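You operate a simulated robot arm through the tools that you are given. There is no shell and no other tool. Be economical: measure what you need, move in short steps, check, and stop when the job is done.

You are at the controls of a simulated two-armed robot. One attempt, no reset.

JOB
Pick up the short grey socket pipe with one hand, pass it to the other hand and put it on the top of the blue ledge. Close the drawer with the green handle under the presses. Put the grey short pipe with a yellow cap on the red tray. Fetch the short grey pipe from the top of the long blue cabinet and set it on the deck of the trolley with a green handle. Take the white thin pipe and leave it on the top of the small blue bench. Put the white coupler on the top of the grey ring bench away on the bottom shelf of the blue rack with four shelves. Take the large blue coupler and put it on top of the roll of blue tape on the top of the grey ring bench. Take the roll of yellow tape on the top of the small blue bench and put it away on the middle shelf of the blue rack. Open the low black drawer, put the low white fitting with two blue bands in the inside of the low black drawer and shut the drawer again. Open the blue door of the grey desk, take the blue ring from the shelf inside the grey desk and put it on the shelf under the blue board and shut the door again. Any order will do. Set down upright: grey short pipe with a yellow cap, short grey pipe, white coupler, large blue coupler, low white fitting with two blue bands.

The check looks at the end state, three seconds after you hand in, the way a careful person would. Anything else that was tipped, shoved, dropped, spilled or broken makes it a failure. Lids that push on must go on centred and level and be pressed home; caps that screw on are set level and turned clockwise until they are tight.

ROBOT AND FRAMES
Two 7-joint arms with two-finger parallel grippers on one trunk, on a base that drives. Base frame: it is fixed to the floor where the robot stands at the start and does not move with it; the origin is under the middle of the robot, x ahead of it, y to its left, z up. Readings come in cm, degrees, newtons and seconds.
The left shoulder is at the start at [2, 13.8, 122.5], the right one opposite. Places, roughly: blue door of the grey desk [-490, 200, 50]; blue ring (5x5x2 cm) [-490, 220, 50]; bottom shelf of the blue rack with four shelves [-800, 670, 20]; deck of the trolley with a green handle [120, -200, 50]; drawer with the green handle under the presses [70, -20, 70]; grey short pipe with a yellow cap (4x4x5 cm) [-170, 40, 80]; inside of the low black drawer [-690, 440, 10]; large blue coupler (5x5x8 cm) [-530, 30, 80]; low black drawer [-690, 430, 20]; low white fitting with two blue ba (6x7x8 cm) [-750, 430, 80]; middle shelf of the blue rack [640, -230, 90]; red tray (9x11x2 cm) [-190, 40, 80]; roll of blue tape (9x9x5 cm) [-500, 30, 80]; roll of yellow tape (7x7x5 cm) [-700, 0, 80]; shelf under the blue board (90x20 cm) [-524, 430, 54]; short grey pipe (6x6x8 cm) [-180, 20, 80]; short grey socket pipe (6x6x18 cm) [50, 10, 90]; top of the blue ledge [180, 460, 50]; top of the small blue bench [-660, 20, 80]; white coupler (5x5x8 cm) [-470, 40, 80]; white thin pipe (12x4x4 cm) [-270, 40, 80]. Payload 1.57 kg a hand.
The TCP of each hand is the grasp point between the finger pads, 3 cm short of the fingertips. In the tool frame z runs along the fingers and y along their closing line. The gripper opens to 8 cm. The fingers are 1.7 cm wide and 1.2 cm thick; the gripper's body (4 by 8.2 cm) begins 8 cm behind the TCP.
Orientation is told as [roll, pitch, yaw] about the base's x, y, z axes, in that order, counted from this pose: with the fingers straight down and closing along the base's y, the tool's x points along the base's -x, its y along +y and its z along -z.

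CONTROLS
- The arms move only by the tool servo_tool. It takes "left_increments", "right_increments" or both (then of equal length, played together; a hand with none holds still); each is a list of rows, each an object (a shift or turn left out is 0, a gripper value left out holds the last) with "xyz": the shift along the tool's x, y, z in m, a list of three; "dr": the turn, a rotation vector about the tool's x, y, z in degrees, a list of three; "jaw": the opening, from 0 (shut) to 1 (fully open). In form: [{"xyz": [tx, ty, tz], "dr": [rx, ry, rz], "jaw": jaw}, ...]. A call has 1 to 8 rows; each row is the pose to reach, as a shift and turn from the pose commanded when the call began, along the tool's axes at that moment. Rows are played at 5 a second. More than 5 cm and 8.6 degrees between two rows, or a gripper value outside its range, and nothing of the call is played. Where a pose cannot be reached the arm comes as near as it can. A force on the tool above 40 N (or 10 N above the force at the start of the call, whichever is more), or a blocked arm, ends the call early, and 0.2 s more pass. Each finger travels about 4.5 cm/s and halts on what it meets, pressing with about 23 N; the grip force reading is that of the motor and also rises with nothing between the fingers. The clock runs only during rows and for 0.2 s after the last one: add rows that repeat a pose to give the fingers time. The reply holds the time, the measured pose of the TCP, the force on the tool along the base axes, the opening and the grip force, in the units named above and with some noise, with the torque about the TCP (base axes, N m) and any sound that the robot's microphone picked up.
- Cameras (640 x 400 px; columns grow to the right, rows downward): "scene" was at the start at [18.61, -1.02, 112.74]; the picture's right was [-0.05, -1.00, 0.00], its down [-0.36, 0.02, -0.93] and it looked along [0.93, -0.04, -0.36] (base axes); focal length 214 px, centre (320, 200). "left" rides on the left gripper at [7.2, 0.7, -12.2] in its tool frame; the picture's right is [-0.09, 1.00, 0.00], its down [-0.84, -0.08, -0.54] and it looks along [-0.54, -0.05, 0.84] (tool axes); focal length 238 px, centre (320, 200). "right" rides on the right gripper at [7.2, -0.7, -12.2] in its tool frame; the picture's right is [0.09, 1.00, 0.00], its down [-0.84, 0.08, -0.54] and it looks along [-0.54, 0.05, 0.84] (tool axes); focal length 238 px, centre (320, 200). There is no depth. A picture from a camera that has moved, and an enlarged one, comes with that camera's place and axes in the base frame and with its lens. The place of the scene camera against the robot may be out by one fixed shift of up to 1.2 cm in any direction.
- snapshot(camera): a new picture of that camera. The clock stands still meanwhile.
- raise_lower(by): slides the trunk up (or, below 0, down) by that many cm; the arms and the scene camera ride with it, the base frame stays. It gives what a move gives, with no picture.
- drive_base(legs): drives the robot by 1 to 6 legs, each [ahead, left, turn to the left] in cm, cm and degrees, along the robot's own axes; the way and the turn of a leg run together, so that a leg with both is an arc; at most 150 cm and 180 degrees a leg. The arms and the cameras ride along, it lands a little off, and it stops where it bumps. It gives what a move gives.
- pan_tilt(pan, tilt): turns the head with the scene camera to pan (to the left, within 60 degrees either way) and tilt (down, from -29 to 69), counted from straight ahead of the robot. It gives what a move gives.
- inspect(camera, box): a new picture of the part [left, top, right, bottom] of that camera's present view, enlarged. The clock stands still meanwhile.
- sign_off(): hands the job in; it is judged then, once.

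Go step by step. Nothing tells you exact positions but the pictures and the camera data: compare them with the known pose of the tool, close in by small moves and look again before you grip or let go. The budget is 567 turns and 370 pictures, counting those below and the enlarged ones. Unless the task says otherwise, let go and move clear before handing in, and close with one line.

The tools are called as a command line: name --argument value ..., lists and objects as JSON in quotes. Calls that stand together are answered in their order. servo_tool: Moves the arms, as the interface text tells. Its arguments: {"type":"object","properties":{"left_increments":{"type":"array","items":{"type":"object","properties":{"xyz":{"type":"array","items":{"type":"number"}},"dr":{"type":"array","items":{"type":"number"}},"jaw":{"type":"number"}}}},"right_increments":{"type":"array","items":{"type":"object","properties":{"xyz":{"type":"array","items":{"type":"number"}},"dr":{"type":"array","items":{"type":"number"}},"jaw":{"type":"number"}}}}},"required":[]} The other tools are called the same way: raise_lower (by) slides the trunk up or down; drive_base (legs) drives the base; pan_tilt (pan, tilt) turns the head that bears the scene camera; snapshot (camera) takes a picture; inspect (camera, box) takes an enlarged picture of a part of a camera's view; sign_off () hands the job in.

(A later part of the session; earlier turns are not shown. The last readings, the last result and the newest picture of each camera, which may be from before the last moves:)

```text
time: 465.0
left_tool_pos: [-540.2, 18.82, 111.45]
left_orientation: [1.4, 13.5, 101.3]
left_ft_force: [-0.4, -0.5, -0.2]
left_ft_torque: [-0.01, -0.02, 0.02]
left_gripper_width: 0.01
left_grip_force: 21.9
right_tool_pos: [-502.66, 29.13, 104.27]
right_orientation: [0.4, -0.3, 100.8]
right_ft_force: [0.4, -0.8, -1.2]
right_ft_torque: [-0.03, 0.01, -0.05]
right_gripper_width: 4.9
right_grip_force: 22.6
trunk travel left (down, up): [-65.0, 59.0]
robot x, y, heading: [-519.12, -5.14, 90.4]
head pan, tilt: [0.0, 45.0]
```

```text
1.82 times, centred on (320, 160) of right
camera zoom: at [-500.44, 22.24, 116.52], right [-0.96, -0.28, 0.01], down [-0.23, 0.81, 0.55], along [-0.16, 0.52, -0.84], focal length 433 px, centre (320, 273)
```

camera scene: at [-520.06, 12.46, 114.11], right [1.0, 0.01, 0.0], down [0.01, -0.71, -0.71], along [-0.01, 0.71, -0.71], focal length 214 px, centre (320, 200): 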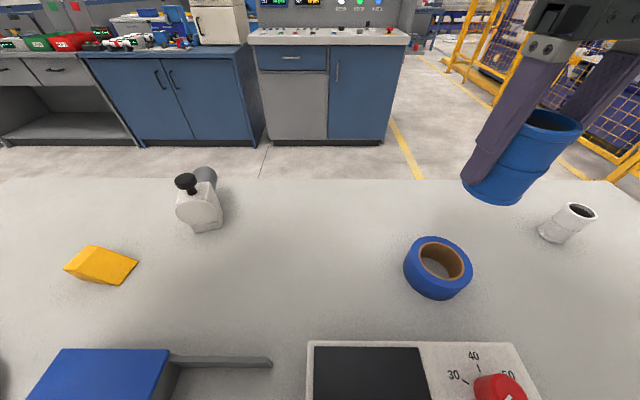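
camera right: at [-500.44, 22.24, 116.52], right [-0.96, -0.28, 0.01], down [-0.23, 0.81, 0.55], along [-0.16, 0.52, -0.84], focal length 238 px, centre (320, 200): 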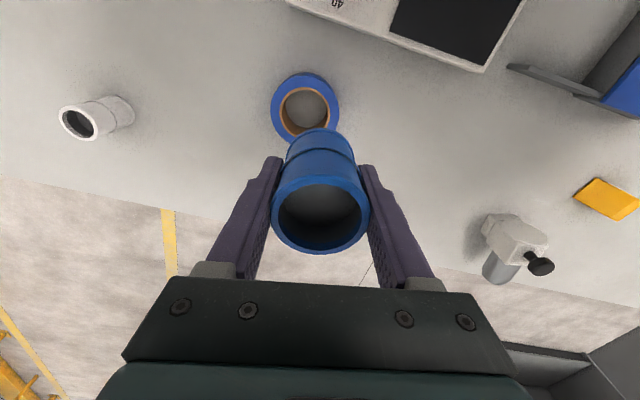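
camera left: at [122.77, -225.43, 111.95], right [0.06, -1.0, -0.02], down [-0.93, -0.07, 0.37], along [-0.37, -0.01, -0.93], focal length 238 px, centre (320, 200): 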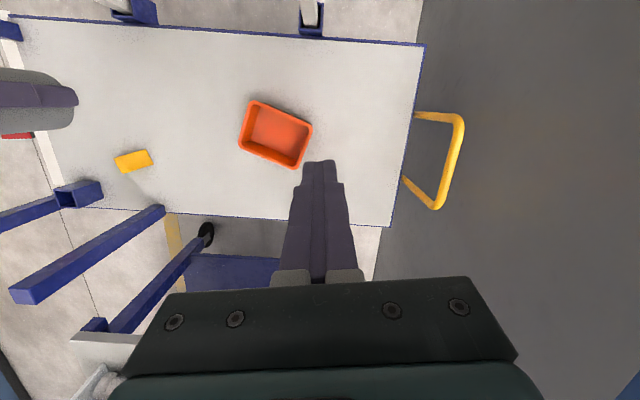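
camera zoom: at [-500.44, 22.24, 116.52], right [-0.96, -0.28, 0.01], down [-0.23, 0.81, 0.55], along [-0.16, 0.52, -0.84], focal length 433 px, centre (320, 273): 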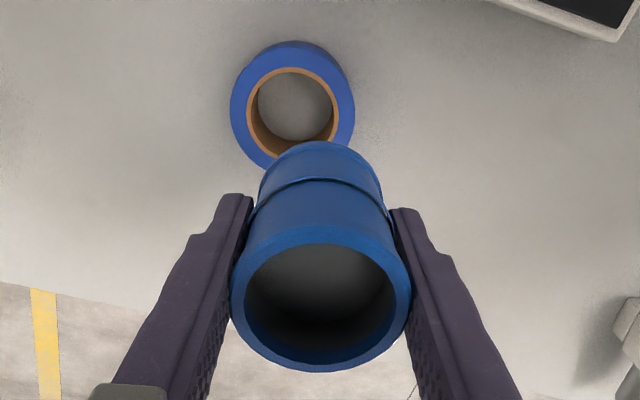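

The tape's hole (~5.5 cm) is slightly wider than the coupler (~5 cm), so a centred coupler might drop in. I'll set it about 2 cm off-centre so it stands on the ring: target [-498.9, 29.3].

servo_tool --right_increments '[{"xyz": [0.005, -0.037, 0]}, {"xyz": [0.005, -0.037, 0]}]'

raise_lower --by -15

inspect --camera "right" --box '[220, 50, 420, 270]'

inspect --camera "scene" --box '[380, 90, 640, 310]'

```text
time: 465.6
left_tool_pos: [-540.12, 18.8, 111.72]
left_orientation: [1.3, 13.5, 101.3]
left_ft_force: [-0.4, -0.4, 0.2]
left_ft_torque: [-0.02, 0.0, 0.0]
left_gripper_width: 0.03
left_grip_force: 21.1
right_tool_pos: [-498.88, 29.3, 104.3]
right_orientation: [0.4, -0.2, 100.9]
right_ft_force: [0.0, -0.2, -1.4]
right_ft_torque: [-0.01, -0.02, -0.03]
right_gripper_width: 4.94
right_grip_force: 22.8
trunk travel left (down, up): [-65.0, 59.0]
robot x, y, heading: [-519.23, -5.16, 90.6]
head pan, tilt: [0.0, 45.0]
```

```text
time: 467.4
left_tool_pos: [-540.15, 18.8, 96.75]
left_orientation: [1.2, 13.5, 101.3]
left_ft_force: [0.4, -0.1, 0.0]
left_ft_torque: [0.02, 0.04, -0.01]
left_gripper_width: 0.01
left_grip_force: 20.9
right_tool_pos: [-498.91, 29.45, 89.36]
right_orientation: [0.4, -0.3, 100.8]
right_ft_force: [0.2, -0.3, -0.4]
right_ft_torque: [0.0, 0.02, 0.02]
right_gripper_width: 4.93
right_grip_force: 22.3
trunk travel left (down, up): [-50.0, 74.0]
robot x, y, heading: [-519.47, -4.74, 90.2]
head pan, tilt: [0.0, 45.0]
```

```text
1.82 times, centred on (320, 160) of right
camera zoom: at [-496.65, 22.46, 101.58], right [-0.96, -0.28, 0.01], down [-0.23, 0.81, 0.55], along [-0.16, 0.52, -0.84], focal length 433 px, centre (320, 273)
```

zoom: 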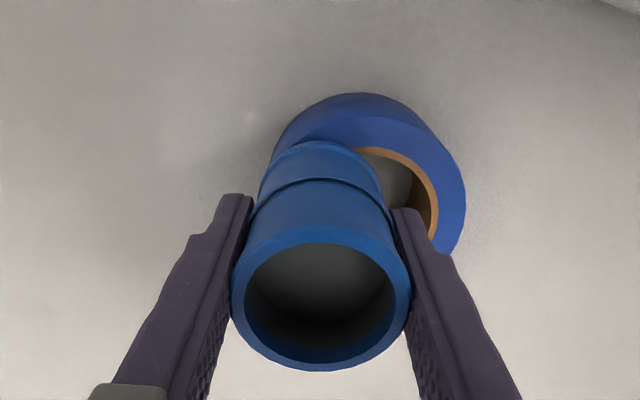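

```text
1.82 times, centred on (510, 200) of scene
camera zoom: at [-520.07, 12.47, 99.12], right [1.0, 0.01, 0.0], down [0.01, -0.71, -0.71], along [-0.01, 0.71, -0.71], focal length 390 px, centre (-26, 200)
```

zoom: 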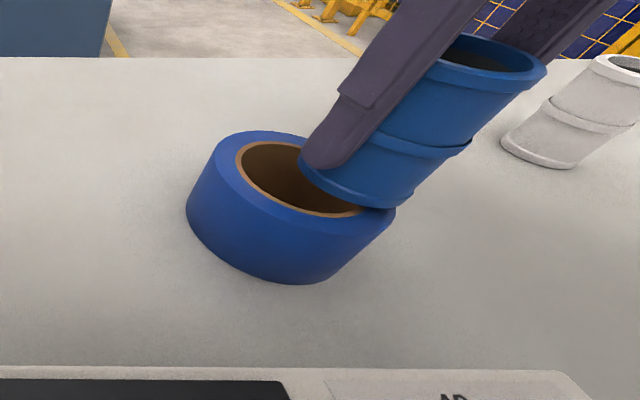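

The right-hand view puts the tape centre at [-500.5, 29.3, 85] and the coupler 1.8 cm off it. Nudge 0.3 cm more, then lower to contact.

servo_tool --right_increments '[{"xyz": [0, -0.003, 0]}, {"xyz": [0, -0.003, 0]}]'

raise_lower --by -0.3

raise_lower --by -0.3

raise_lower --by -0.3

```text
time: 468.0
left_tool_pos: [-540.17, 18.86, 96.55]
left_orientation: [1.3, 13.4, 101.3]
left_ft_force: [-0.5, 0.3, 0.0]
left_ft_torque: [-0.01, 0.02, -0.01]
left_gripper_width: 0.02
left_grip_force: 21.5
right_tool_pos: [-498.52, 29.39, 89.34]
right_orientation: [0.4, -0.3, 100.8]
right_ft_force: [1.3, -0.6, -0.3]
right_ft_torque: [-0.01, -0.02, -0.03]
right_gripper_width: 4.94
right_grip_force: 23.0
trunk travel left (down, up): [-50.0, 74.0]
robot x, y, heading: [-519.33, -5.2, 90.5]
head pan, tilt: [0.0, 45.0]
```

```text
time: 468.5
left_tool_pos: [-540.04, 18.76, 96.22]
left_orientation: [1.3, 13.5, 101.4]
left_ft_force: [-0.1, 0.1, -0.1]
left_ft_torque: [-0.01, 0.0, 0.02]
left_gripper_width: 0.02
left_grip_force: 22.0
right_tool_pos: [-498.59, 29.44, 89.07]
right_orientation: [0.4, -0.4, 100.8]
right_ft_force: [-0.6, -0.4, -0.3]
right_ft_torque: [-0.02, -0.04, 0.02]
right_gripper_width: 4.92
right_grip_force: 22.9
trunk travel left (down, up): [-49.7, 74.3]
robot x, y, heading: [-519.12, -4.79, 90.7]
head pan, tilt: [0.0, 45.0]
```

```text
time: 469.0
left_tool_pos: [-540.15, 18.86, 96.13]
left_orientation: [1.3, 13.5, 101.3]
left_ft_force: [-0.1, -0.5, -0.5]
left_ft_torque: [0.01, 0.01, 0.02]
left_gripper_width: 0.04
left_grip_force: 21.2
right_tool_pos: [-498.58, 29.57, 88.78]
right_orientation: [0.4, -0.4, 100.9]
right_ft_force: [-1.6, -2.0, 9.5]
right_ft_torque: [0.01, 0.0, 0.02]
right_gripper_width: 4.91
right_grip_force: 23.8
trunk travel left (down, up): [-49.4, 74.6]
robot x, y, heading: [-519.09, -4.69, 90.5]
head pan, tilt: [0.0, 45.0]
```

```text
time: 469.6
left_tool_pos: [-540.04, 18.89, 95.72]
left_orientation: [1.3, 13.5, 101.3]
left_ft_force: [-0.7, -0.3, 0.1]
left_ft_torque: [-0.01, -0.02, 0.01]
left_gripper_width: 0.01
left_grip_force: 21.1
right_tool_pos: [-498.57, 29.54, 88.47]
right_orientation: [0.4, -0.4, 100.8]
right_ft_force: [-2.4, -1.9, 15.1]
right_ft_torque: [0.07, 0.07, 0.06]
right_gripper_width: 4.94
right_grip_force: 22.9
trunk travel left (down, up): [-49.1, 74.9]
robot x, y, heading: [-519.33, -5.15, 90.4]
head pan, tilt: [0.0, 45.0]
```

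Contact on the ring. Ease and open slowly.

raise_lower --by 0.2

servo_tool --right_increments '[{"jaw": 0.64}, {"jaw": 0.67}, {"jaw": 0.7}, {"jaw": 0.74}, {"jaw": 0.78}, {"jaw": 0.78}]'

inspect --camera "scene" --box '[380, 90, 640, 310]'

```text
time: 470.1
left_tool_pos: [-540.24, 18.92, 95.77]
left_orientation: [1.2, 13.5, 101.3]
left_ft_force: [-0.3, 0.5, 0.8]
left_ft_torque: [0.0, -0.01, 0.01]
left_gripper_width: 0.0
left_grip_force: 21.8
right_tool_pos: [-498.52, 29.48, 88.5]
right_orientation: [0.4, 0.0, 100.8]
right_ft_force: [0.6, 0.6, -0.2]
right_ft_torque: [-0.04, 0.01, -0.03]
right_gripper_width: 4.93
right_grip_force: 22.8
trunk travel left (down, up): [-49.3, 74.7]
robot x, y, heading: [-519.22, -5.29, 90.3]
head pan, tilt: [0.0, 45.0]
```

```text
time: 471.5
left_tool_pos: [-540.09, 18.94, 95.98]
left_orientation: [1.4, 13.5, 101.3]
left_ft_force: [-0.2, 0.2, -0.6]
left_ft_torque: [-0.01, -0.03, -0.01]
left_gripper_width: 0.0
left_grip_force: 21.3
right_tool_pos: [-498.55, 29.47, 88.64]
right_orientation: [0.4, -0.3, 100.8]
right_ft_force: [0.0, 0.3, -0.8]
right_ft_torque: [0.0, 0.01, 0.02]
right_gripper_width: 6.26
right_grip_force: 0.0
trunk travel left (down, up): [-49.3, 74.7]
robot x, y, heading: [-519.49, -5.15, 90.6]
head pan, tilt: [0.0, 45.0]
```

```text
1.82 times, centred on (510, 200) of scene
camera zoom: at [-520.07, 12.46, 98.41], right [1.0, 0.01, 0.0], down [0.01, -0.71, -0.71], along [-0.01, 0.71, -0.71], focal length 390 px, centre (-26, 200)
```

zoom: 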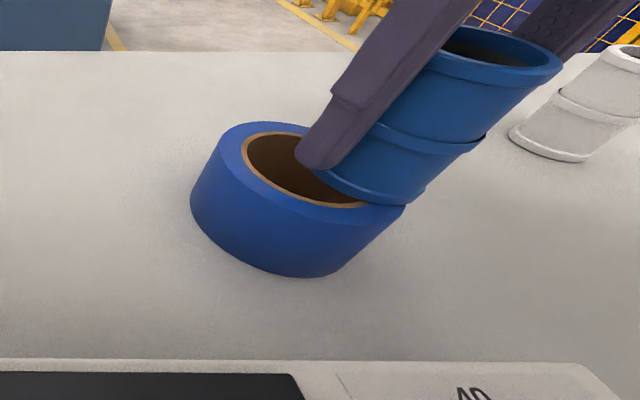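

raise_lower --by 14

snapshot --camera "scene"

inspect --camera "right" --box '[220, 50, 420, 270]'

```text
time: 473.1
left_tool_pos: [-540.08, 18.82, 110.0]
left_orientation: [1.4, 13.6, 101.4]
left_ft_force: [-0.6, 0.1, 0.6]
left_ft_torque: [0.02, 0.0, 0.01]
left_gripper_width: 0.02
left_grip_force: 21.2
right_tool_pos: [-498.5, 29.5, 102.5]
right_orientation: [0.3, -0.3, 100.8]
right_ft_force: [1.3, -0.3, 0.9]
right_ft_torque: [0.0, 0.0, 0.04]
right_gripper_width: 6.25
right_grip_force: 0.0
trunk travel left (down, up): [-63.3, 60.7]
robot x, y, heading: [-519.42, -4.79, 90.8]
head pan, tilt: [0.0, 45.0]
```

```text
255 pictures are left
camera scene: at [-520.07, 12.46, 112.41], right [1.0, 0.01, 0.0], down [0.01, -0.71, -0.71], along [-0.01, 0.71, -0.71], focal length 214 px, centre (320, 200)
```

scene: 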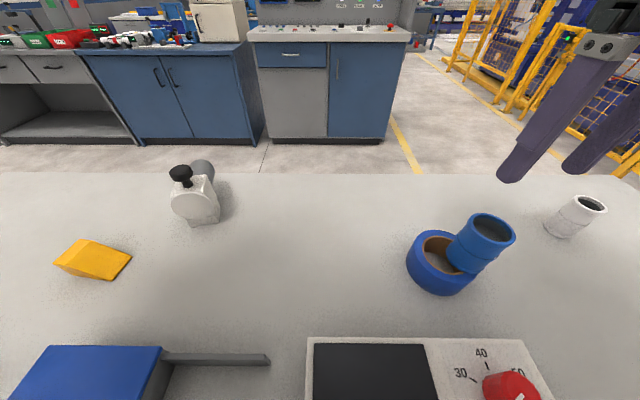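

```text
1.82 times, centred on (320, 160) of right
camera zoom: at [-496.36, 22.51, 114.86], right [-0.96, -0.28, 0.01], down [-0.23, 0.81, 0.55], along [-0.16, 0.52, -0.84], focal length 433 px, centre (320, 273)
```

zoom: 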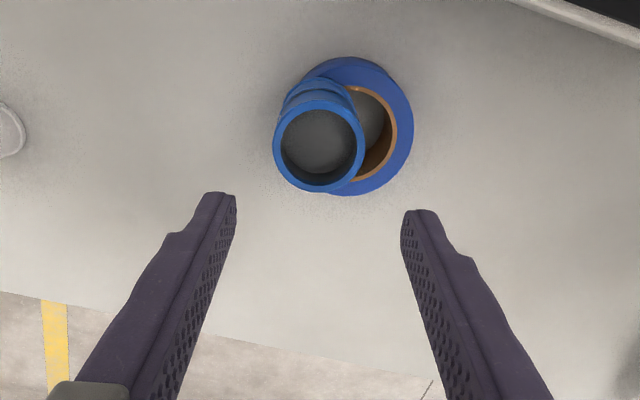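

Blue coupler stands on the tape. Now the white coupler at about [-474.5, 35.5].

servo_tool --right_increments '[{"jaw": 1}, {"jaw": 1}]'

drive_base --legs '[[6, -24, 0]]'

snapshot --camera "right"

snapshot --camera "scene"

```text
time: 473.7
left_tool_pos: [-540.24, 18.82, 109.97]
left_orientation: [1.3, 13.5, 101.3]
left_ft_force: [0.5, 0.5, 0.3]
left_ft_torque: [0.0, 0.0, -0.01]
left_gripper_width: 0.01
left_grip_force: 21.7
right_tool_pos: [-498.53, 29.47, 102.57]
right_orientation: [0.4, -0.2, 100.8]
right_ft_force: [0.2, -0.4, -0.1]
right_ft_torque: [-0.01, 0.0, -0.03]
right_gripper_width: 7.98
right_grip_force: 0.0
trunk travel left (down, up): [-63.3, 60.7]
robot x, y, heading: [-519.42, -5.21, 90.4]
head pan, tilt: [0.0, 45.0]
```

```text
time: 475.6
left_tool_pos: [-516.17, 24.93, 109.96]
left_orientation: [1.3, 13.5, 101.2]
left_ft_force: [0.0, -0.5, -0.2]
left_ft_torque: [0.0, -0.01, 0.02]
left_gripper_width: 0.0
left_grip_force: 21.4
right_tool_pos: [-474.5, 35.56, 102.58]
right_orientation: [0.5, -0.3, 100.8]
right_ft_force: [-0.5, -0.1, -0.7]
right_ft_torque: [0.02, -0.02, 0.02]
right_gripper_width: 8.02
right_grip_force: 0.0
trunk travel left (down, up): [-63.3, 60.7]
robot x, y, heading: [-495.15, 1.16, 90.3]
head pan, tilt: [0.0, 45.0]
```

```text
253 pictures are left
camera right: at [-472.35, 28.62, 114.86], right [-0.96, -0.28, 0.01], down [-0.23, 0.81, 0.55], along [-0.16, 0.52, -0.84], focal length 238 px, centre (320, 200)
```

right: 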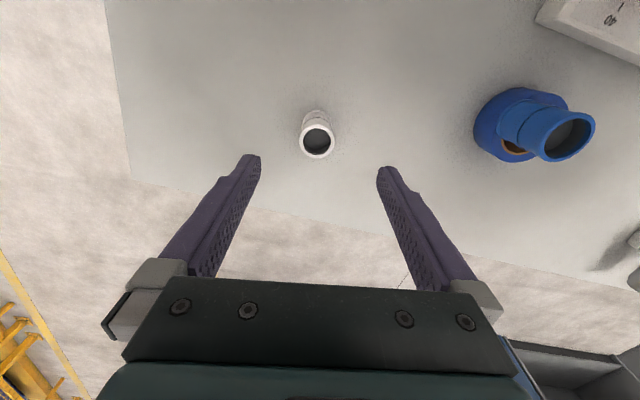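

```text
252 pictures are left
camera scene: at [-496.07, 18.59, 112.41], right [1.0, 0.01, 0.0], down [0.0, -0.71, -0.71], along [0.0, 0.71, -0.71], focal length 214 px, centre (320, 200)
```

scene: 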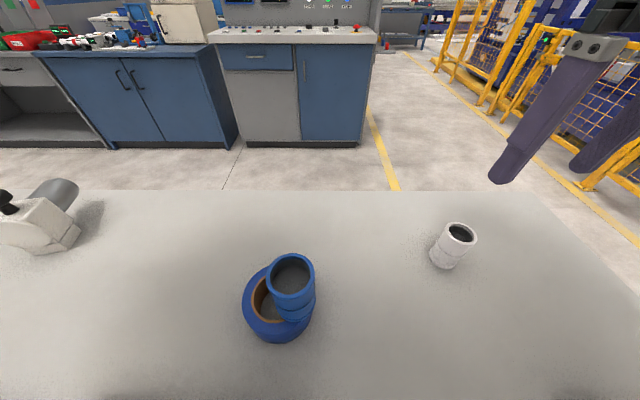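

servo_tool --right_increments '[{"xyz": [-0.024, 0, 0]}, {"xyz": [-0.024, 0, 0]}]'

raise_lower --by -10

snapshot --camera "right"

```text
time: 476.1
left_tool_pos: [-516.14, 24.99, 109.91]
left_orientation: [1.3, 13.5, 101.1]
left_ft_force: [0.9, 0.1, 1.3]
left_ft_torque: [0.0, -0.02, -0.02]
left_gripper_width: 0.0
left_grip_force: 21.7
right_tool_pos: [-474.91, 37.88, 102.68]
right_orientation: [0.4, -0.2, 100.7]
right_ft_force: [-0.2, 0.1, -0.6]
right_ft_torque: [-0.03, -0.02, 0.01]
right_gripper_width: 8.01
right_grip_force: 0.0
trunk travel left (down, up): [-63.3, 60.7]
robot x, y, heading: [-494.98, 0.95, 90.5]
head pan, tilt: [0.0, 45.0]
```

```text
time: 477.5
left_tool_pos: [-516.22, 25.09, 99.9]
left_orientation: [1.3, 13.6, 101.2]
left_ft_force: [0.1, 0.0, 0.2]
left_ft_torque: [-0.03, 0.0, -0.01]
left_gripper_width: 0.01
left_grip_force: 20.7
right_tool_pos: [-474.86, 37.88, 92.54]
right_orientation: [0.3, -0.3, 100.8]
right_ft_force: [0.3, 0.7, 0.8]
right_ft_torque: [-0.01, 0.03, -0.01]
right_gripper_width: 8.02
right_grip_force: 0.1
trunk travel left (down, up): [-53.3, 70.7]
robot x, y, heading: [-495.38, 0.87, 90.7]
head pan, tilt: [0.0, 45.0]
```

```text
251 pictures are left
camera right: at [-472.8, 30.98, 104.87], right [-0.96, -0.28, 0.01], down [-0.23, 0.81, 0.55], along [-0.16, 0.52, -0.84], focal length 238 px, centre (320, 200)
```

right: 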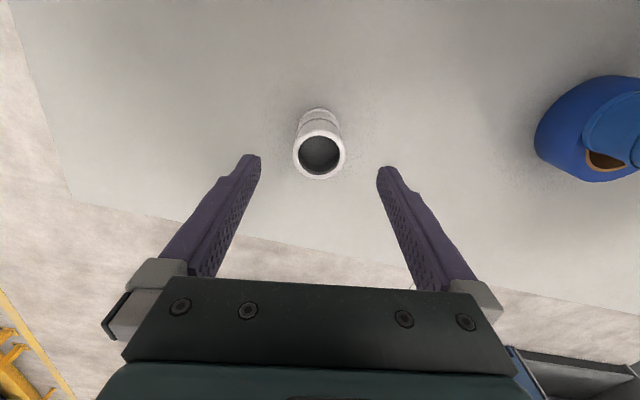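

The coupler must end upright deep in a low shelf, so I'll grip it with the hand slanted 45° forward instead of straight down. Raise and tilt the hand.

raise_lower --by 15

servo_tool --right_increments '[{"dr": [0, -8, 0]}, {"dr": [0, -16, 0]}, {"dr": [0, -24, 0]}, {"dr": [0, -32, 0]}, {"dr": [0, -40, 0]}, {"dr": [0, -45, 0]}]'

snapshot --camera "right"

snapshot --camera "scene"

```text
time: 479.2
left_tool_pos: [-516.25, 25.03, 114.91]
left_orientation: [1.2, 13.5, 101.2]
left_ft_force: [-0.2, -0.3, -0.7]
left_ft_torque: [0.02, -0.01, 0.0]
left_gripper_width: 0.02
left_grip_force: 20.4
right_tool_pos: [-474.96, 37.94, 107.49]
right_orientation: [0.4, -0.2, 100.8]
right_ft_force: [0.0, 0.1, -0.9]
right_ft_torque: [-0.01, -0.02, 0.0]
right_gripper_width: 7.99
right_grip_force: 0.1
trunk travel left (down, up): [-68.3, 55.7]
robot x, y, heading: [-495.11, 1.05, 90.5]
head pan, tilt: [0.0, 45.0]
```

```text
time: 480.6
left_tool_pos: [-516.08, 25.11, 114.98]
left_orientation: [1.3, 13.5, 101.2]
left_ft_force: [-1.0, 0.1, -0.4]
left_ft_torque: [0.0, 0.03, 0.0]
left_gripper_width: 0.0
left_grip_force: 21.3
right_tool_pos: [-474.89, 37.85, 107.69]
right_orientation: [0.7, -45.4, 100.4]
right_ft_force: [1.5, -0.1, -0.1]
right_ft_torque: [0.02, -0.04, -0.03]
right_gripper_width: 8.02
right_grip_force: 0.2
trunk travel left (down, up): [-68.3, 55.7]
robot x, y, heading: [-495.41, 0.94, 90.3]
head pan, tilt: [0.0, 45.0]
```

```text
250 pictures are left
camera right: at [-471.66, 24.59, 111.18], right [-0.97, -0.25, -0.06], down [-0.11, 0.19, 0.98], along [-0.23, 0.95, -0.21], focal length 238 px, centre (320, 200)
```

right: 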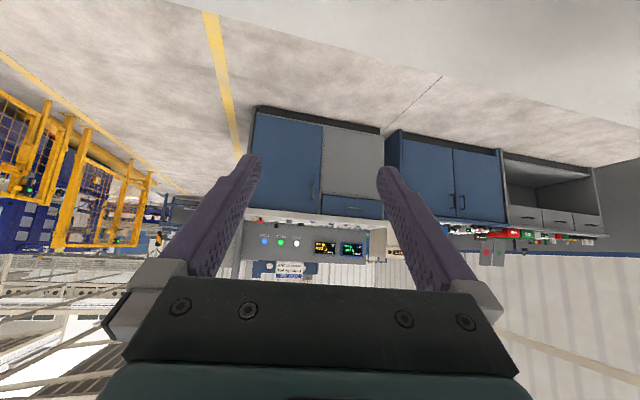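

```text
249 pictures are left
camera scene: at [-496.08, 18.59, 117.41], right [1.0, 0.01, 0.0], down [0.0, -0.71, -0.71], along [0.0, 0.71, -0.71], focal length 214 px, centre (320, 200)
```

scene: 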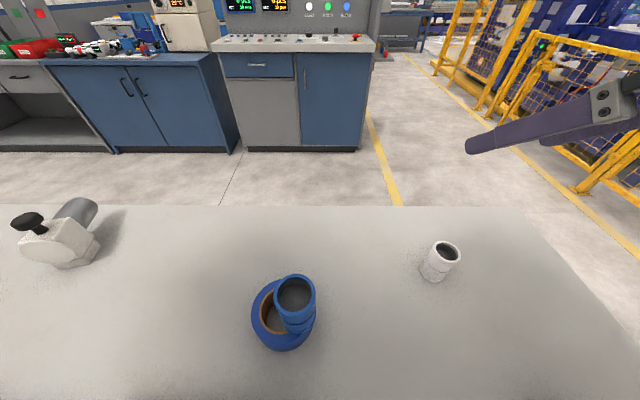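

raise_lower --by -24

snapshot --camera "scene"

snapshot --camera "right"

```text
time: 483.1
left_tool_pos: [-516.03, 24.98, 90.88]
left_orientation: [1.3, 13.5, 101.2]
left_ft_force: [0.2, -1.3, -0.9]
left_ft_torque: [0.0, 0.0, 0.02]
left_gripper_width: 0.0
left_grip_force: 20.6
right_tool_pos: [-475.08, 37.89, 83.73]
right_orientation: [0.5, -45.2, 100.2]
right_ft_force: [0.2, 0.0, 0.0]
right_ft_torque: [0.02, 0.0, 0.0]
right_gripper_width: 8.0
right_grip_force: 0.0
trunk travel left (down, up): [-44.3, 79.7]
robot x, y, heading: [-495.34, 1.27, 90.5]
head pan, tilt: [0.0, 45.0]
```

```text
248 pictures are left
camera scene: at [-496.08, 18.6, 93.42], right [1.0, 0.01, 0.0], down [0.0, -0.71, -0.71], along [0.0, 0.71, -0.71], focal length 214 px, centre (320, 200)
```

scene: 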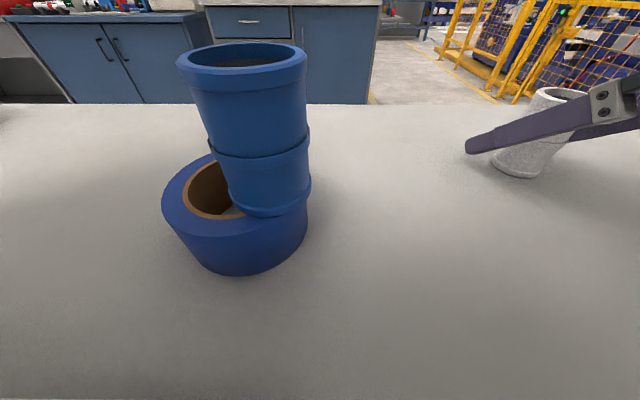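

```text
247 pictures are left
camera right: at [-471.66, 24.6, 87.19], right [-0.97, -0.25, -0.06], down [-0.11, 0.19, 0.98], along [-0.23, 0.95, -0.21], focal length 238 px, centre (320, 200)
```

right: 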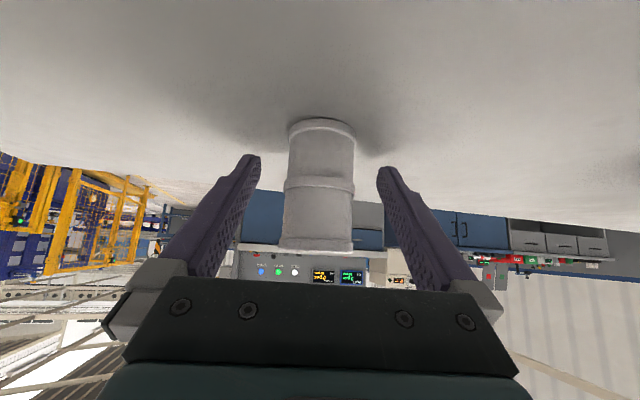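

Coupler is centred between the fingers. Close and lift.

servo_tool --right_increments '[{"jaw": 0}, {"jaw": 0}, {"jaw": 0}, {"jaw": 0}, {"jaw": 0}, {"jaw": 0}]'

raise_lower --by 25

snapshot --camera "right"

```text
time: 484.5
left_tool_pos: [-516.17, 24.98, 90.83]
left_orientation: [1.3, 13.5, 101.2]
left_ft_force: [0.3, 0.8, -0.6]
left_ft_torque: [0.01, -0.02, 0.01]
left_gripper_width: 0.0
left_grip_force: 21.2
right_tool_pos: [-475.04, 37.99, 83.48]
right_orientation: [0.5, -45.2, 100.4]
right_ft_force: [0.1, -0.2, 1.5]
right_ft_torque: [0.0, -0.02, -0.03]
right_gripper_width: 4.09
right_grip_force: 23.1
trunk travel left (down, up): [-44.3, 79.7]
robot x, y, heading: [-495.07, 1.04, 90.5]
head pan, tilt: [0.0, 45.0]
```

```text
time: 487.1
left_tool_pos: [-516.11, 24.96, 115.92]
left_orientation: [1.4, 13.5, 101.2]
left_ft_force: [0.7, 0.2, 0.3]
left_ft_torque: [-0.02, -0.01, -0.01]
left_gripper_width: 0.0
left_grip_force: 21.5
right_tool_pos: [-475.02, 37.94, 108.65]
right_orientation: [0.5, -45.2, 100.4]
right_ft_force: [-0.4, 0.3, -0.7]
right_ft_torque: [0.01, 0.0, 0.02]
right_gripper_width: 4.12
right_grip_force: 23.2
trunk travel left (down, up): [-69.3, 54.7]
robot x, y, heading: [-495.48, 1.02, 90.5]
head pan, tilt: [0.0, 45.0]
```

```text
246 pictures are left
camera right: at [-471.66, 24.6, 112.18], right [-0.97, -0.25, -0.06], down [-0.11, 0.19, 0.98], along [-0.23, 0.95, -0.21], focal length 238 px, centre (320, 200)
```

right: 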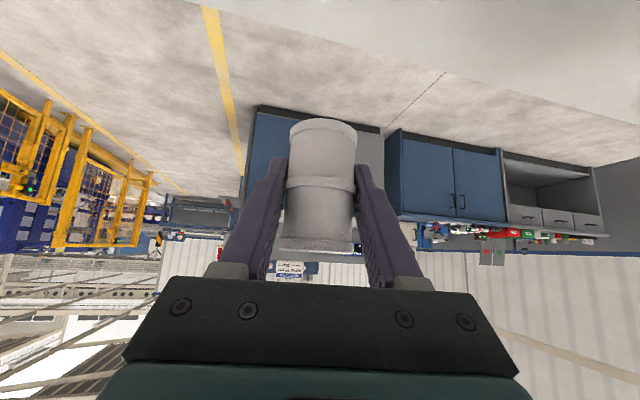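

Coupler held at 45°. Raise high and look toward the rack at [-800, 670] to plan a route.

raise_lower --by 40

pan_tilt --pan 25 --tilt 20

snapshot --camera "scene"

```text
time: 490.9
left_tool_pos: [-516.16, 25.03, 155.87]
left_orientation: [1.3, 13.4, 101.2]
left_ft_force: [0.3, -0.4, -0.3]
left_ft_torque: [0.01, 0.02, -0.01]
left_gripper_width: 0.0
left_grip_force: 21.5
right_tool_pos: [-474.97, 37.98, 148.7]
right_orientation: [0.6, -45.2, 100.3]
right_ft_force: [0.6, 0.3, -0.7]
right_ft_torque: [-0.03, 0.02, 0.02]
right_gripper_width: 4.1
right_grip_force: 23.1
trunk travel left (down, up): [-109.3, 14.7]
robot x, y, heading: [-494.83, 1.27, 90.5]
head pan, tilt: [0.0, 45.0]
```

```text
time: 491.8
left_tool_pos: [-516.28, 25.0, 155.95]
left_orientation: [1.3, 13.4, 101.1]
left_ft_force: [0.3, -0.5, -1.2]
left_ft_torque: [-0.02, 0.01, -0.05]
left_gripper_width: 0.0
left_grip_force: 21.9
right_tool_pos: [-474.96, 37.87, 148.69]
right_orientation: [0.6, -45.2, 100.4]
right_ft_force: [0.1, -0.2, 0.1]
right_ft_torque: [0.0, -0.04, 0.01]
right_gripper_width: 4.11
right_grip_force: 23.6
trunk travel left (down, up): [-109.3, 14.7]
robot x, y, heading: [-495.46, 0.87, 90.4]
head pan, tilt: [25.0, 20.0]
```

```text
245 pictures are left
camera scene: at [-500.01, 18.88, 162.27], right [0.9, 0.43, 0.0], down [0.15, -0.31, -0.94], along [-0.4, 0.85, -0.34], focal length 214 px, centre (320, 200)
```

scene: 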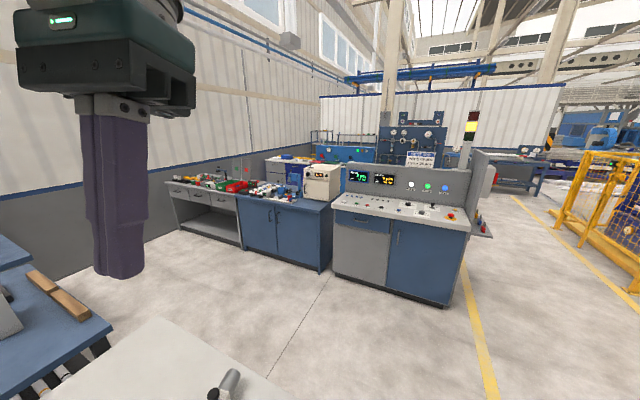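

drive_base --legs '[[0, -105, 0], [145, 0, 0], [145, 0, 0]]'

pan_tilt --pan 45 --tilt 20

snapshot --camera "scene"

```text
time: 510.9
left_tool_pos: [-410.58, 315.58, 155.81]
left_orientation: [1.3, 13.5, 100.4]
left_ft_force: [-0.2, 0.8, -0.4]
left_ft_torque: [0.02, 0.0, -0.02]
left_gripper_width: 0.0
left_grip_force: 21.6
right_tool_pos: [-369.36, 327.99, 148.59]
right_orientation: [0.5, -45.2, 99.5]
right_ft_force: [0.7, 0.8, -0.3]
right_ft_torque: [-0.01, -0.01, 0.02]
right_gripper_width: 4.08
right_grip_force: 22.9
trunk travel left (down, up): [-109.3, 14.7]
robot x, y, heading: [-390.0, 291.45, 89.2]
head pan, tilt: [25.0, 20.0]
```

```text
time: 511.7
left_tool_pos: [-410.63, 315.53, 155.99]
left_orientation: [1.3, 13.6, 100.4]
left_ft_force: [0.0, -0.4, 1.6]
left_ft_torque: [-0.04, -0.05, 0.01]
left_gripper_width: 0.0
left_grip_force: 21.2
right_tool_pos: [-369.17, 327.97, 148.63]
right_orientation: [0.6, -45.3, 99.5]
right_ft_force: [-0.3, -0.4, -0.9]
right_ft_torque: [-0.02, 0.03, -0.01]
right_gripper_width: 4.11
right_grip_force: 22.4
trunk travel left (down, up): [-109.3, 14.7]
robot x, y, heading: [-389.69, 291.14, 89.6]
head pan, tilt: [45.0, 20.0]
```

```text
244 pictures are left
camera scene: at [-397.18, 307.49, 162.28], right [0.71, 0.7, 0.0], down [0.24, -0.24, -0.94], along [-0.66, 0.67, -0.34], focal length 214 px, centre (320, 200)
```

scene: 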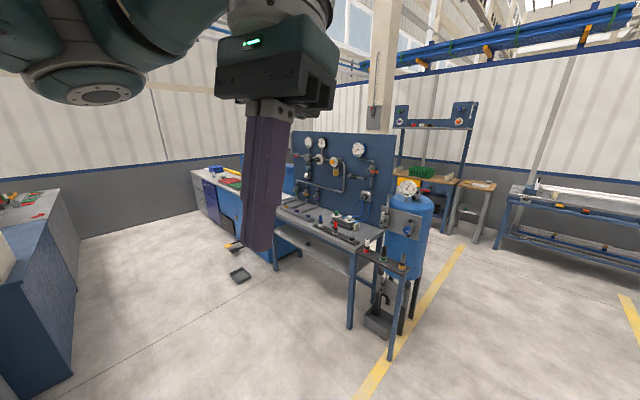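

The bench with the blue board is the shelf location; the rack must be further behind. Continue up the aisle.

drive_base --legs '[[140, -5, 0], [120, 0, 0]]'

pan_tilt --pan 60 --tilt 15

snapshot --camera "scene"

```text
time: 524.4
left_tool_pos: [-399.93, 576.4, 155.94]
left_orientation: [1.3, 13.6, 98.8]
left_ft_force: [0.4, 0.1, -0.3]
left_ft_torque: [0.02, -0.01, -0.01]
left_gripper_width: 0.0
left_grip_force: 21.2
right_tool_pos: [-358.31, 587.66, 148.54]
right_orientation: [0.7, -45.2, 97.9]
right_ft_force: [-1.1, -0.2, -0.4]
right_ft_torque: [-0.01, -0.02, 0.02]
right_gripper_width: 4.07
right_grip_force: 22.8
trunk travel left (down, up): [-109.3, 14.7]
robot x, y, heading: [-380.19, 551.63, 88.2]
head pan, tilt: [45.0, 20.0]
```

```text
time: 525.1
left_tool_pos: [-400.01, 576.38, 155.9]
left_orientation: [1.2, 13.5, 98.8]
left_ft_force: [0.3, 0.7, 0.2]
left_ft_torque: [0.01, 0.01, -0.01]
left_gripper_width: 0.0
left_grip_force: 21.0
right_tool_pos: [-358.33, 587.6, 148.68]
right_orientation: [0.6, -45.2, 97.9]
right_ft_force: [0.8, 1.9, -0.1]
right_ft_torque: [0.01, 0.0, 0.02]
right_gripper_width: 4.07
right_grip_force: 22.7
trunk travel left (down, up): [-109.3, 14.7]
robot x, y, heading: [-379.83, 551.71, 87.8]
head pan, tilt: [60.0, 15.0]
```

```text
243 pictures are left
camera scene: at [-388.37, 566.0, 163.09], right [0.53, 0.85, 0.0], down [0.22, -0.14, -0.97], along [-0.82, 0.51, -0.26], focal length 214 px, centre (320, 200)
```

scene: 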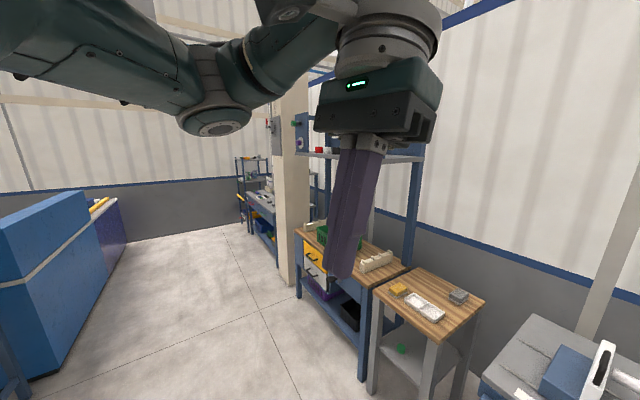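

The four-shelf blue rack is visible down the corridor. Turn left and drive along y≈555.

drive_base --legs '[[0, 0, 92], [150, 0, 0], [120, 0, 0]]'

pan_tilt --pan -30 --tilt 30

snapshot --camera "scene"

```text
time: 542.2
left_tool_pos: [-674.53, 529.13, 155.89]
left_orientation: [1.3, 13.5, -168.4]
left_ft_force: [-0.9, -0.5, 0.2]
left_ft_torque: [-0.01, 0.0, 0.0]
left_gripper_width: 0.0
left_grip_force: 21.1
right_tool_pos: [-687.8, 570.31, 148.56]
right_orientation: [0.6, -45.2, -169.3]
right_ft_force: [0.3, 0.5, -0.3]
right_ft_torque: [-0.03, 0.0, -0.01]
right_gripper_width: 4.09
right_grip_force: 23.1
trunk travel left (down, up): [-109.3, 14.7]
robot x, y, heading: [-650.84, 550.35, -179.0]
head pan, tilt: [60.0, 15.0]
```

```text
time: 543.8
left_tool_pos: [-674.53, 529.31, 155.99]
left_orientation: [1.3, 13.5, -168.5]
left_ft_force: [0.1, 0.8, -0.1]
left_ft_torque: [-0.02, 0.01, -0.01]
left_gripper_width: 0.0
left_grip_force: 20.7
right_tool_pos: [-687.71, 570.34, 148.6]
right_orientation: [0.5, -45.2, -169.2]
right_ft_force: [-0.2, 0.0, -0.3]
right_ft_torque: [-0.01, 0.01, 0.04]
right_gripper_width: 4.08
right_grip_force: 23.1
trunk travel left (down, up): [-109.3, 14.7]
robot x, y, heading: [-651.18, 550.2, -179.3]
head pan, tilt: [-30.0, 30.0]
```

```text
242 pictures are left
camera scene: at [-669.28, 553.96, 160.68], right [0.49, 0.87, 0.0], down [0.44, -0.24, -0.87], along [-0.76, 0.42, -0.5], focal length 214 px, centre (320, 200)
```

scene: 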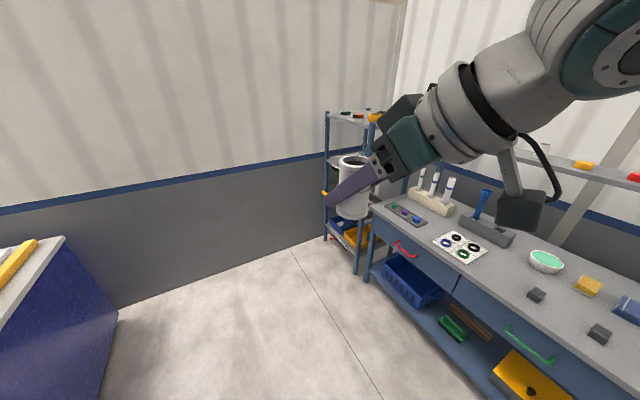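

drive_base --legs '[[75, 0, 0], [0, 0, -80]]'

pan_tilt --pan 25 --tilt 40

snapshot --camera "scene"

```text
time: 551.3
left_tool_pos: [-751.14, 568.37, 155.78]
left_orientation: [1.3, 13.5, 112.8]
left_ft_force: [-1.0, 0.0, -0.1]
left_ft_torque: [0.02, 0.03, 0.04]
left_gripper_width: 0.01
left_grip_force: 21.5
right_tool_pos: [-713.48, 589.26, 148.62]
right_orientation: [0.6, -45.3, 112.1]
right_ft_force: [-0.2, -0.5, -0.9]
right_ft_torque: [-0.01, 0.01, 0.0]
right_gripper_width: 4.05
right_grip_force: 23.7
trunk travel left (down, up): [-109.3, 14.7]
robot x, y, heading: [-726.33, 549.12, 102.2]
head pan, tilt: [-30.0, 30.0]
```

```text
time: 552.5
left_tool_pos: [-751.06, 568.21, 155.88]
left_orientation: [1.3, 13.5, 112.9]
left_ft_force: [0.2, -0.3, 0.5]
left_ft_torque: [0.02, 0.0, 0.01]
left_gripper_width: 0.0
left_grip_force: 21.3
right_tool_pos: [-713.48, 589.28, 148.66]
right_orientation: [0.6, -45.2, 112.0]
right_ft_force: [-0.4, -0.4, 0.6]
right_ft_torque: [0.03, -0.01, -0.05]
right_gripper_width: 4.0
right_grip_force: 23.1
trunk travel left (down, up): [-109.3, 14.7]
robot x, y, heading: [-725.79, 548.85, 101.7]
head pan, tilt: [25.0, 40.0]
```

```text
241 pictures are left
camera scene: at [-733.69, 565.07, 159.14], right [0.8, 0.6, 0.0], down [0.39, -0.51, -0.77], along [-0.46, 0.61, -0.64], focal length 214 px, centre (320, 200)
```

scene: 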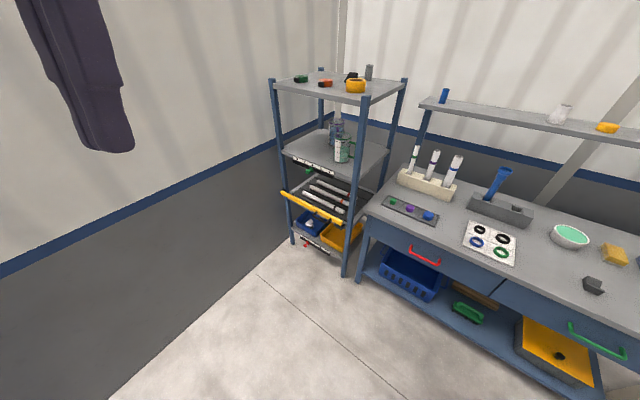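

inspect --camera "scene" --box '[260, 60, 420, 290]'

```text
1.74 times, centred on (340, 175) of scene
camera zoom: at [-733.69, 565.07, 159.14], right [0.8, 0.6, 0.0], down [0.39, -0.51, -0.77], along [-0.46, 0.61, -0.64], focal length 373 px, centre (285, 244)
```

zoom: 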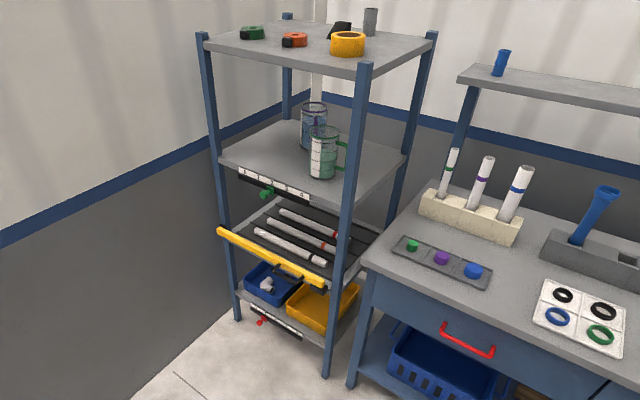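

raise_lower --by -40

raise_lower --by -40

pan_tilt --pan 25 --tilt 25

inspect --camera "scene" --box '[220, 60, 460, 300]'

```text
time: 556.3
left_tool_pos: [-751.12, 568.39, 115.93]
left_orientation: [1.3, 13.5, 113.0]
left_ft_force: [0.1, 0.6, 0.2]
left_ft_torque: [0.01, -0.01, 0.01]
left_gripper_width: 0.0
left_grip_force: 21.4
right_tool_pos: [-713.46, 589.38, 108.61]
right_orientation: [0.6, -45.1, 112.1]
right_ft_force: [0.5, 0.5, -0.3]
right_ft_torque: [0.02, -0.01, 0.02]
right_gripper_width: 4.06
right_grip_force: 23.0
trunk travel left (down, up): [-69.3, 54.7]
robot x, y, heading: [-726.01, 548.99, 102.0]
head pan, tilt: [25.0, 40.0]
```

```text
time: 560.2
left_tool_pos: [-751.21, 568.34, 75.94]
left_orientation: [1.2, 13.5, 112.9]
left_ft_force: [0.0, 0.7, 0.2]
left_ft_torque: [0.02, 0.0, 0.02]
left_gripper_width: 0.02
left_grip_force: 21.8
right_tool_pos: [-713.55, 589.22, 68.67]
right_orientation: [0.7, -45.3, 112.1]
right_ft_force: [0.0, 0.5, -1.5]
right_ft_torque: [0.02, 0.02, 0.04]
right_gripper_width: 4.02
right_grip_force: 23.0
trunk travel left (down, up): [-29.3, 94.7]
robot x, y, heading: [-725.91, 549.24, 102.0]
head pan, tilt: [25.0, 40.0]
```

```text
time: 560.9
left_tool_pos: [-751.12, 568.2, 75.85]
left_orientation: [1.2, 13.4, 113.0]
left_ft_force: [0.8, 0.5, -0.1]
left_ft_torque: [0.0, 0.02, 0.0]
left_gripper_width: 0.02
left_grip_force: 21.5
right_tool_pos: [-713.46, 589.35, 68.68]
right_orientation: [0.6, -45.2, 112.1]
right_ft_force: [0.3, 0.3, 0.4]
right_ft_torque: [0.0, 0.01, -0.01]
right_gripper_width: 4.01
right_grip_force: 22.8
trunk travel left (down, up): [-29.3, 94.7]
robot x, y, heading: [-725.88, 549.07, 102.3]
head pan, tilt: [25.0, 25.0]
```

```text
1.67 times, centred on (340, 180) of scene
camera zoom: at [-734.13, 565.63, 81.47], right [0.8, 0.6, 0.0], down [0.26, -0.34, -0.91], along [-0.55, 0.72, -0.42], focal length 358 px, centre (287, 233)
```

zoom: 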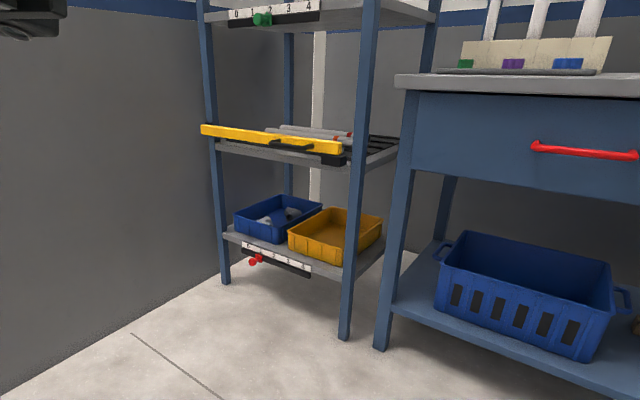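

The bottom shelf (z≈22) holds a blue and a yellow bin with perhaps a gap between them. Move squarely in front for a closer look.

drive_base --legs '[[0, 0, -12], [10, 62, 0]]'

pan_tilt --pan 0 --tilt 35

snapshot --camera "scene"

```text
time: 565.2
left_tool_pos: [-808.74, 582.96, 75.83]
left_orientation: [1.3, 13.5, 101.2]
left_ft_force: [0.2, 1.1, -0.1]
left_ft_torque: [0.02, 0.01, 0.02]
left_gripper_width: 0.02
left_grip_force: 21.2
right_tool_pos: [-767.61, 595.72, 68.67]
right_orientation: [0.5, -45.2, 100.3]
right_ft_force: [1.0, 0.8, -0.8]
right_ft_torque: [0.03, 0.0, 0.01]
right_gripper_width: 4.04
right_grip_force: 23.0
trunk travel left (down, up): [-29.3, 94.7]
robot x, y, heading: [-787.92, 558.9, 90.3]
head pan, tilt: [25.0, 25.0]
```

```text
time: 566.1
left_tool_pos: [-808.76, 582.99, 75.97]
left_orientation: [1.3, 13.6, 101.2]
left_ft_force: [0.6, -1.3, -0.6]
left_ft_torque: [0.03, 0.0, -0.01]
left_gripper_width: 0.0
left_grip_force: 21.0
right_tool_pos: [-767.64, 595.8, 68.68]
right_orientation: [0.6, -45.2, 100.4]
right_ft_force: [-1.2, 0.1, -0.6]
right_ft_torque: [-0.01, -0.01, 0.02]
right_gripper_width: 3.98
right_grip_force: 23.2
trunk travel left (down, up): [-29.3, 94.7]
robot x, y, heading: [-788.18, 558.77, 90.6]
head pan, tilt: [0.0, 35.0]
```

```text
238 pictures are left
camera scene: at [-788.72, 577.16, 79.9], right [1.0, 0.01, 0.0], down [0.0, -0.57, -0.82], along [-0.01, 0.82, -0.57], focal length 214 px, centre (320, 200)
```

scene: 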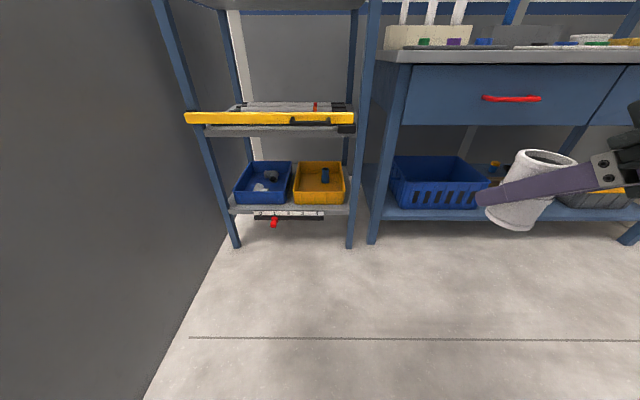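

inspect --camera "scene" --box '[210, 130, 370, 240]'

```text
3.64 times, centred on (290, 185) of scene
camera zoom: at [-788.72, 577.16, 79.9], right [1.0, 0.01, 0.0], down [0.0, -0.57, -0.82], along [-0.01, 0.82, -0.57], focal length 780 px, centre (429, 254)
```

zoom: 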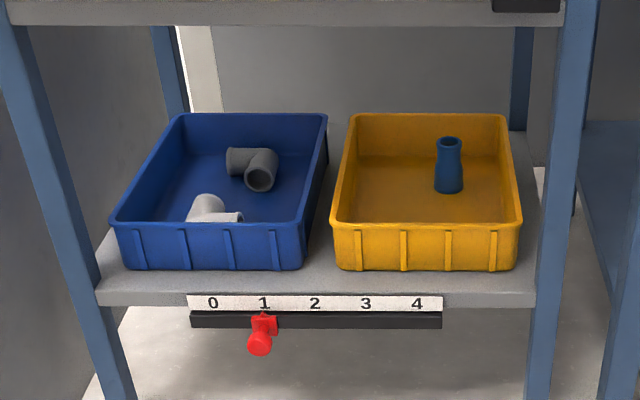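

The free shelf strip in front of the two bins is only ~4 cm deep, with a 3.8 cm gap between the bins around [-803.6, 656]. I'll first test whether the arm can get this low with the slanted hand.

raise_lower --by -28

servo_tool --right_increments '[{"xyz": [0.025, 0, 0.025]}, {"xyz": [0.05, 0, 0.05]}, {"xyz": [0.075, 0, 0.075]}, {"xyz": [0.1, 0, 0.1]}]'

```text
time: 569.0
left_tool_pos: [-808.77, 582.9, 47.81]
left_orientation: [1.3, 13.5, 101.1]
left_ft_force: [-0.3, -0.5, 0.1]
left_ft_torque: [-0.01, 0.02, 0.04]
left_gripper_width: 0.01
left_grip_force: 21.0
right_tool_pos: [-767.67, 595.77, 40.62]
right_orientation: [0.6, -45.2, 100.3]
right_ft_force: [0.0, 0.1, 0.1]
right_ft_torque: [-0.02, 0.01, -0.01]
right_gripper_width: 4.02
right_grip_force: 22.4
trunk travel left (down, up): [-1.3, 122.7]
robot x, y, heading: [-787.56, 559.17, 90.1]
head pan, tilt: [0.0, 35.0]
```

```text
time: 570.0
left_tool_pos: [-808.88, 582.84, 47.84]
left_orientation: [1.4, 13.6, 101.0]
left_ft_force: [-0.1, 0.1, -0.4]
left_ft_torque: [0.03, -0.01, -0.02]
left_gripper_width: 0.0
left_grip_force: 21.3
right_tool_pos: [-767.91, 595.78, 26.52]
right_orientation: [0.6, -45.3, 100.4]
right_ft_force: [0.3, 0.6, -0.6]
right_ft_torque: [-0.01, -0.04, 0.01]
right_gripper_width: 4.02
right_grip_force: 23.7
trunk travel left (down, up): [-1.3, 122.7]
robot x, y, heading: [-787.98, 558.69, 90.2]
head pan, tilt: [0.0, 35.0]
```

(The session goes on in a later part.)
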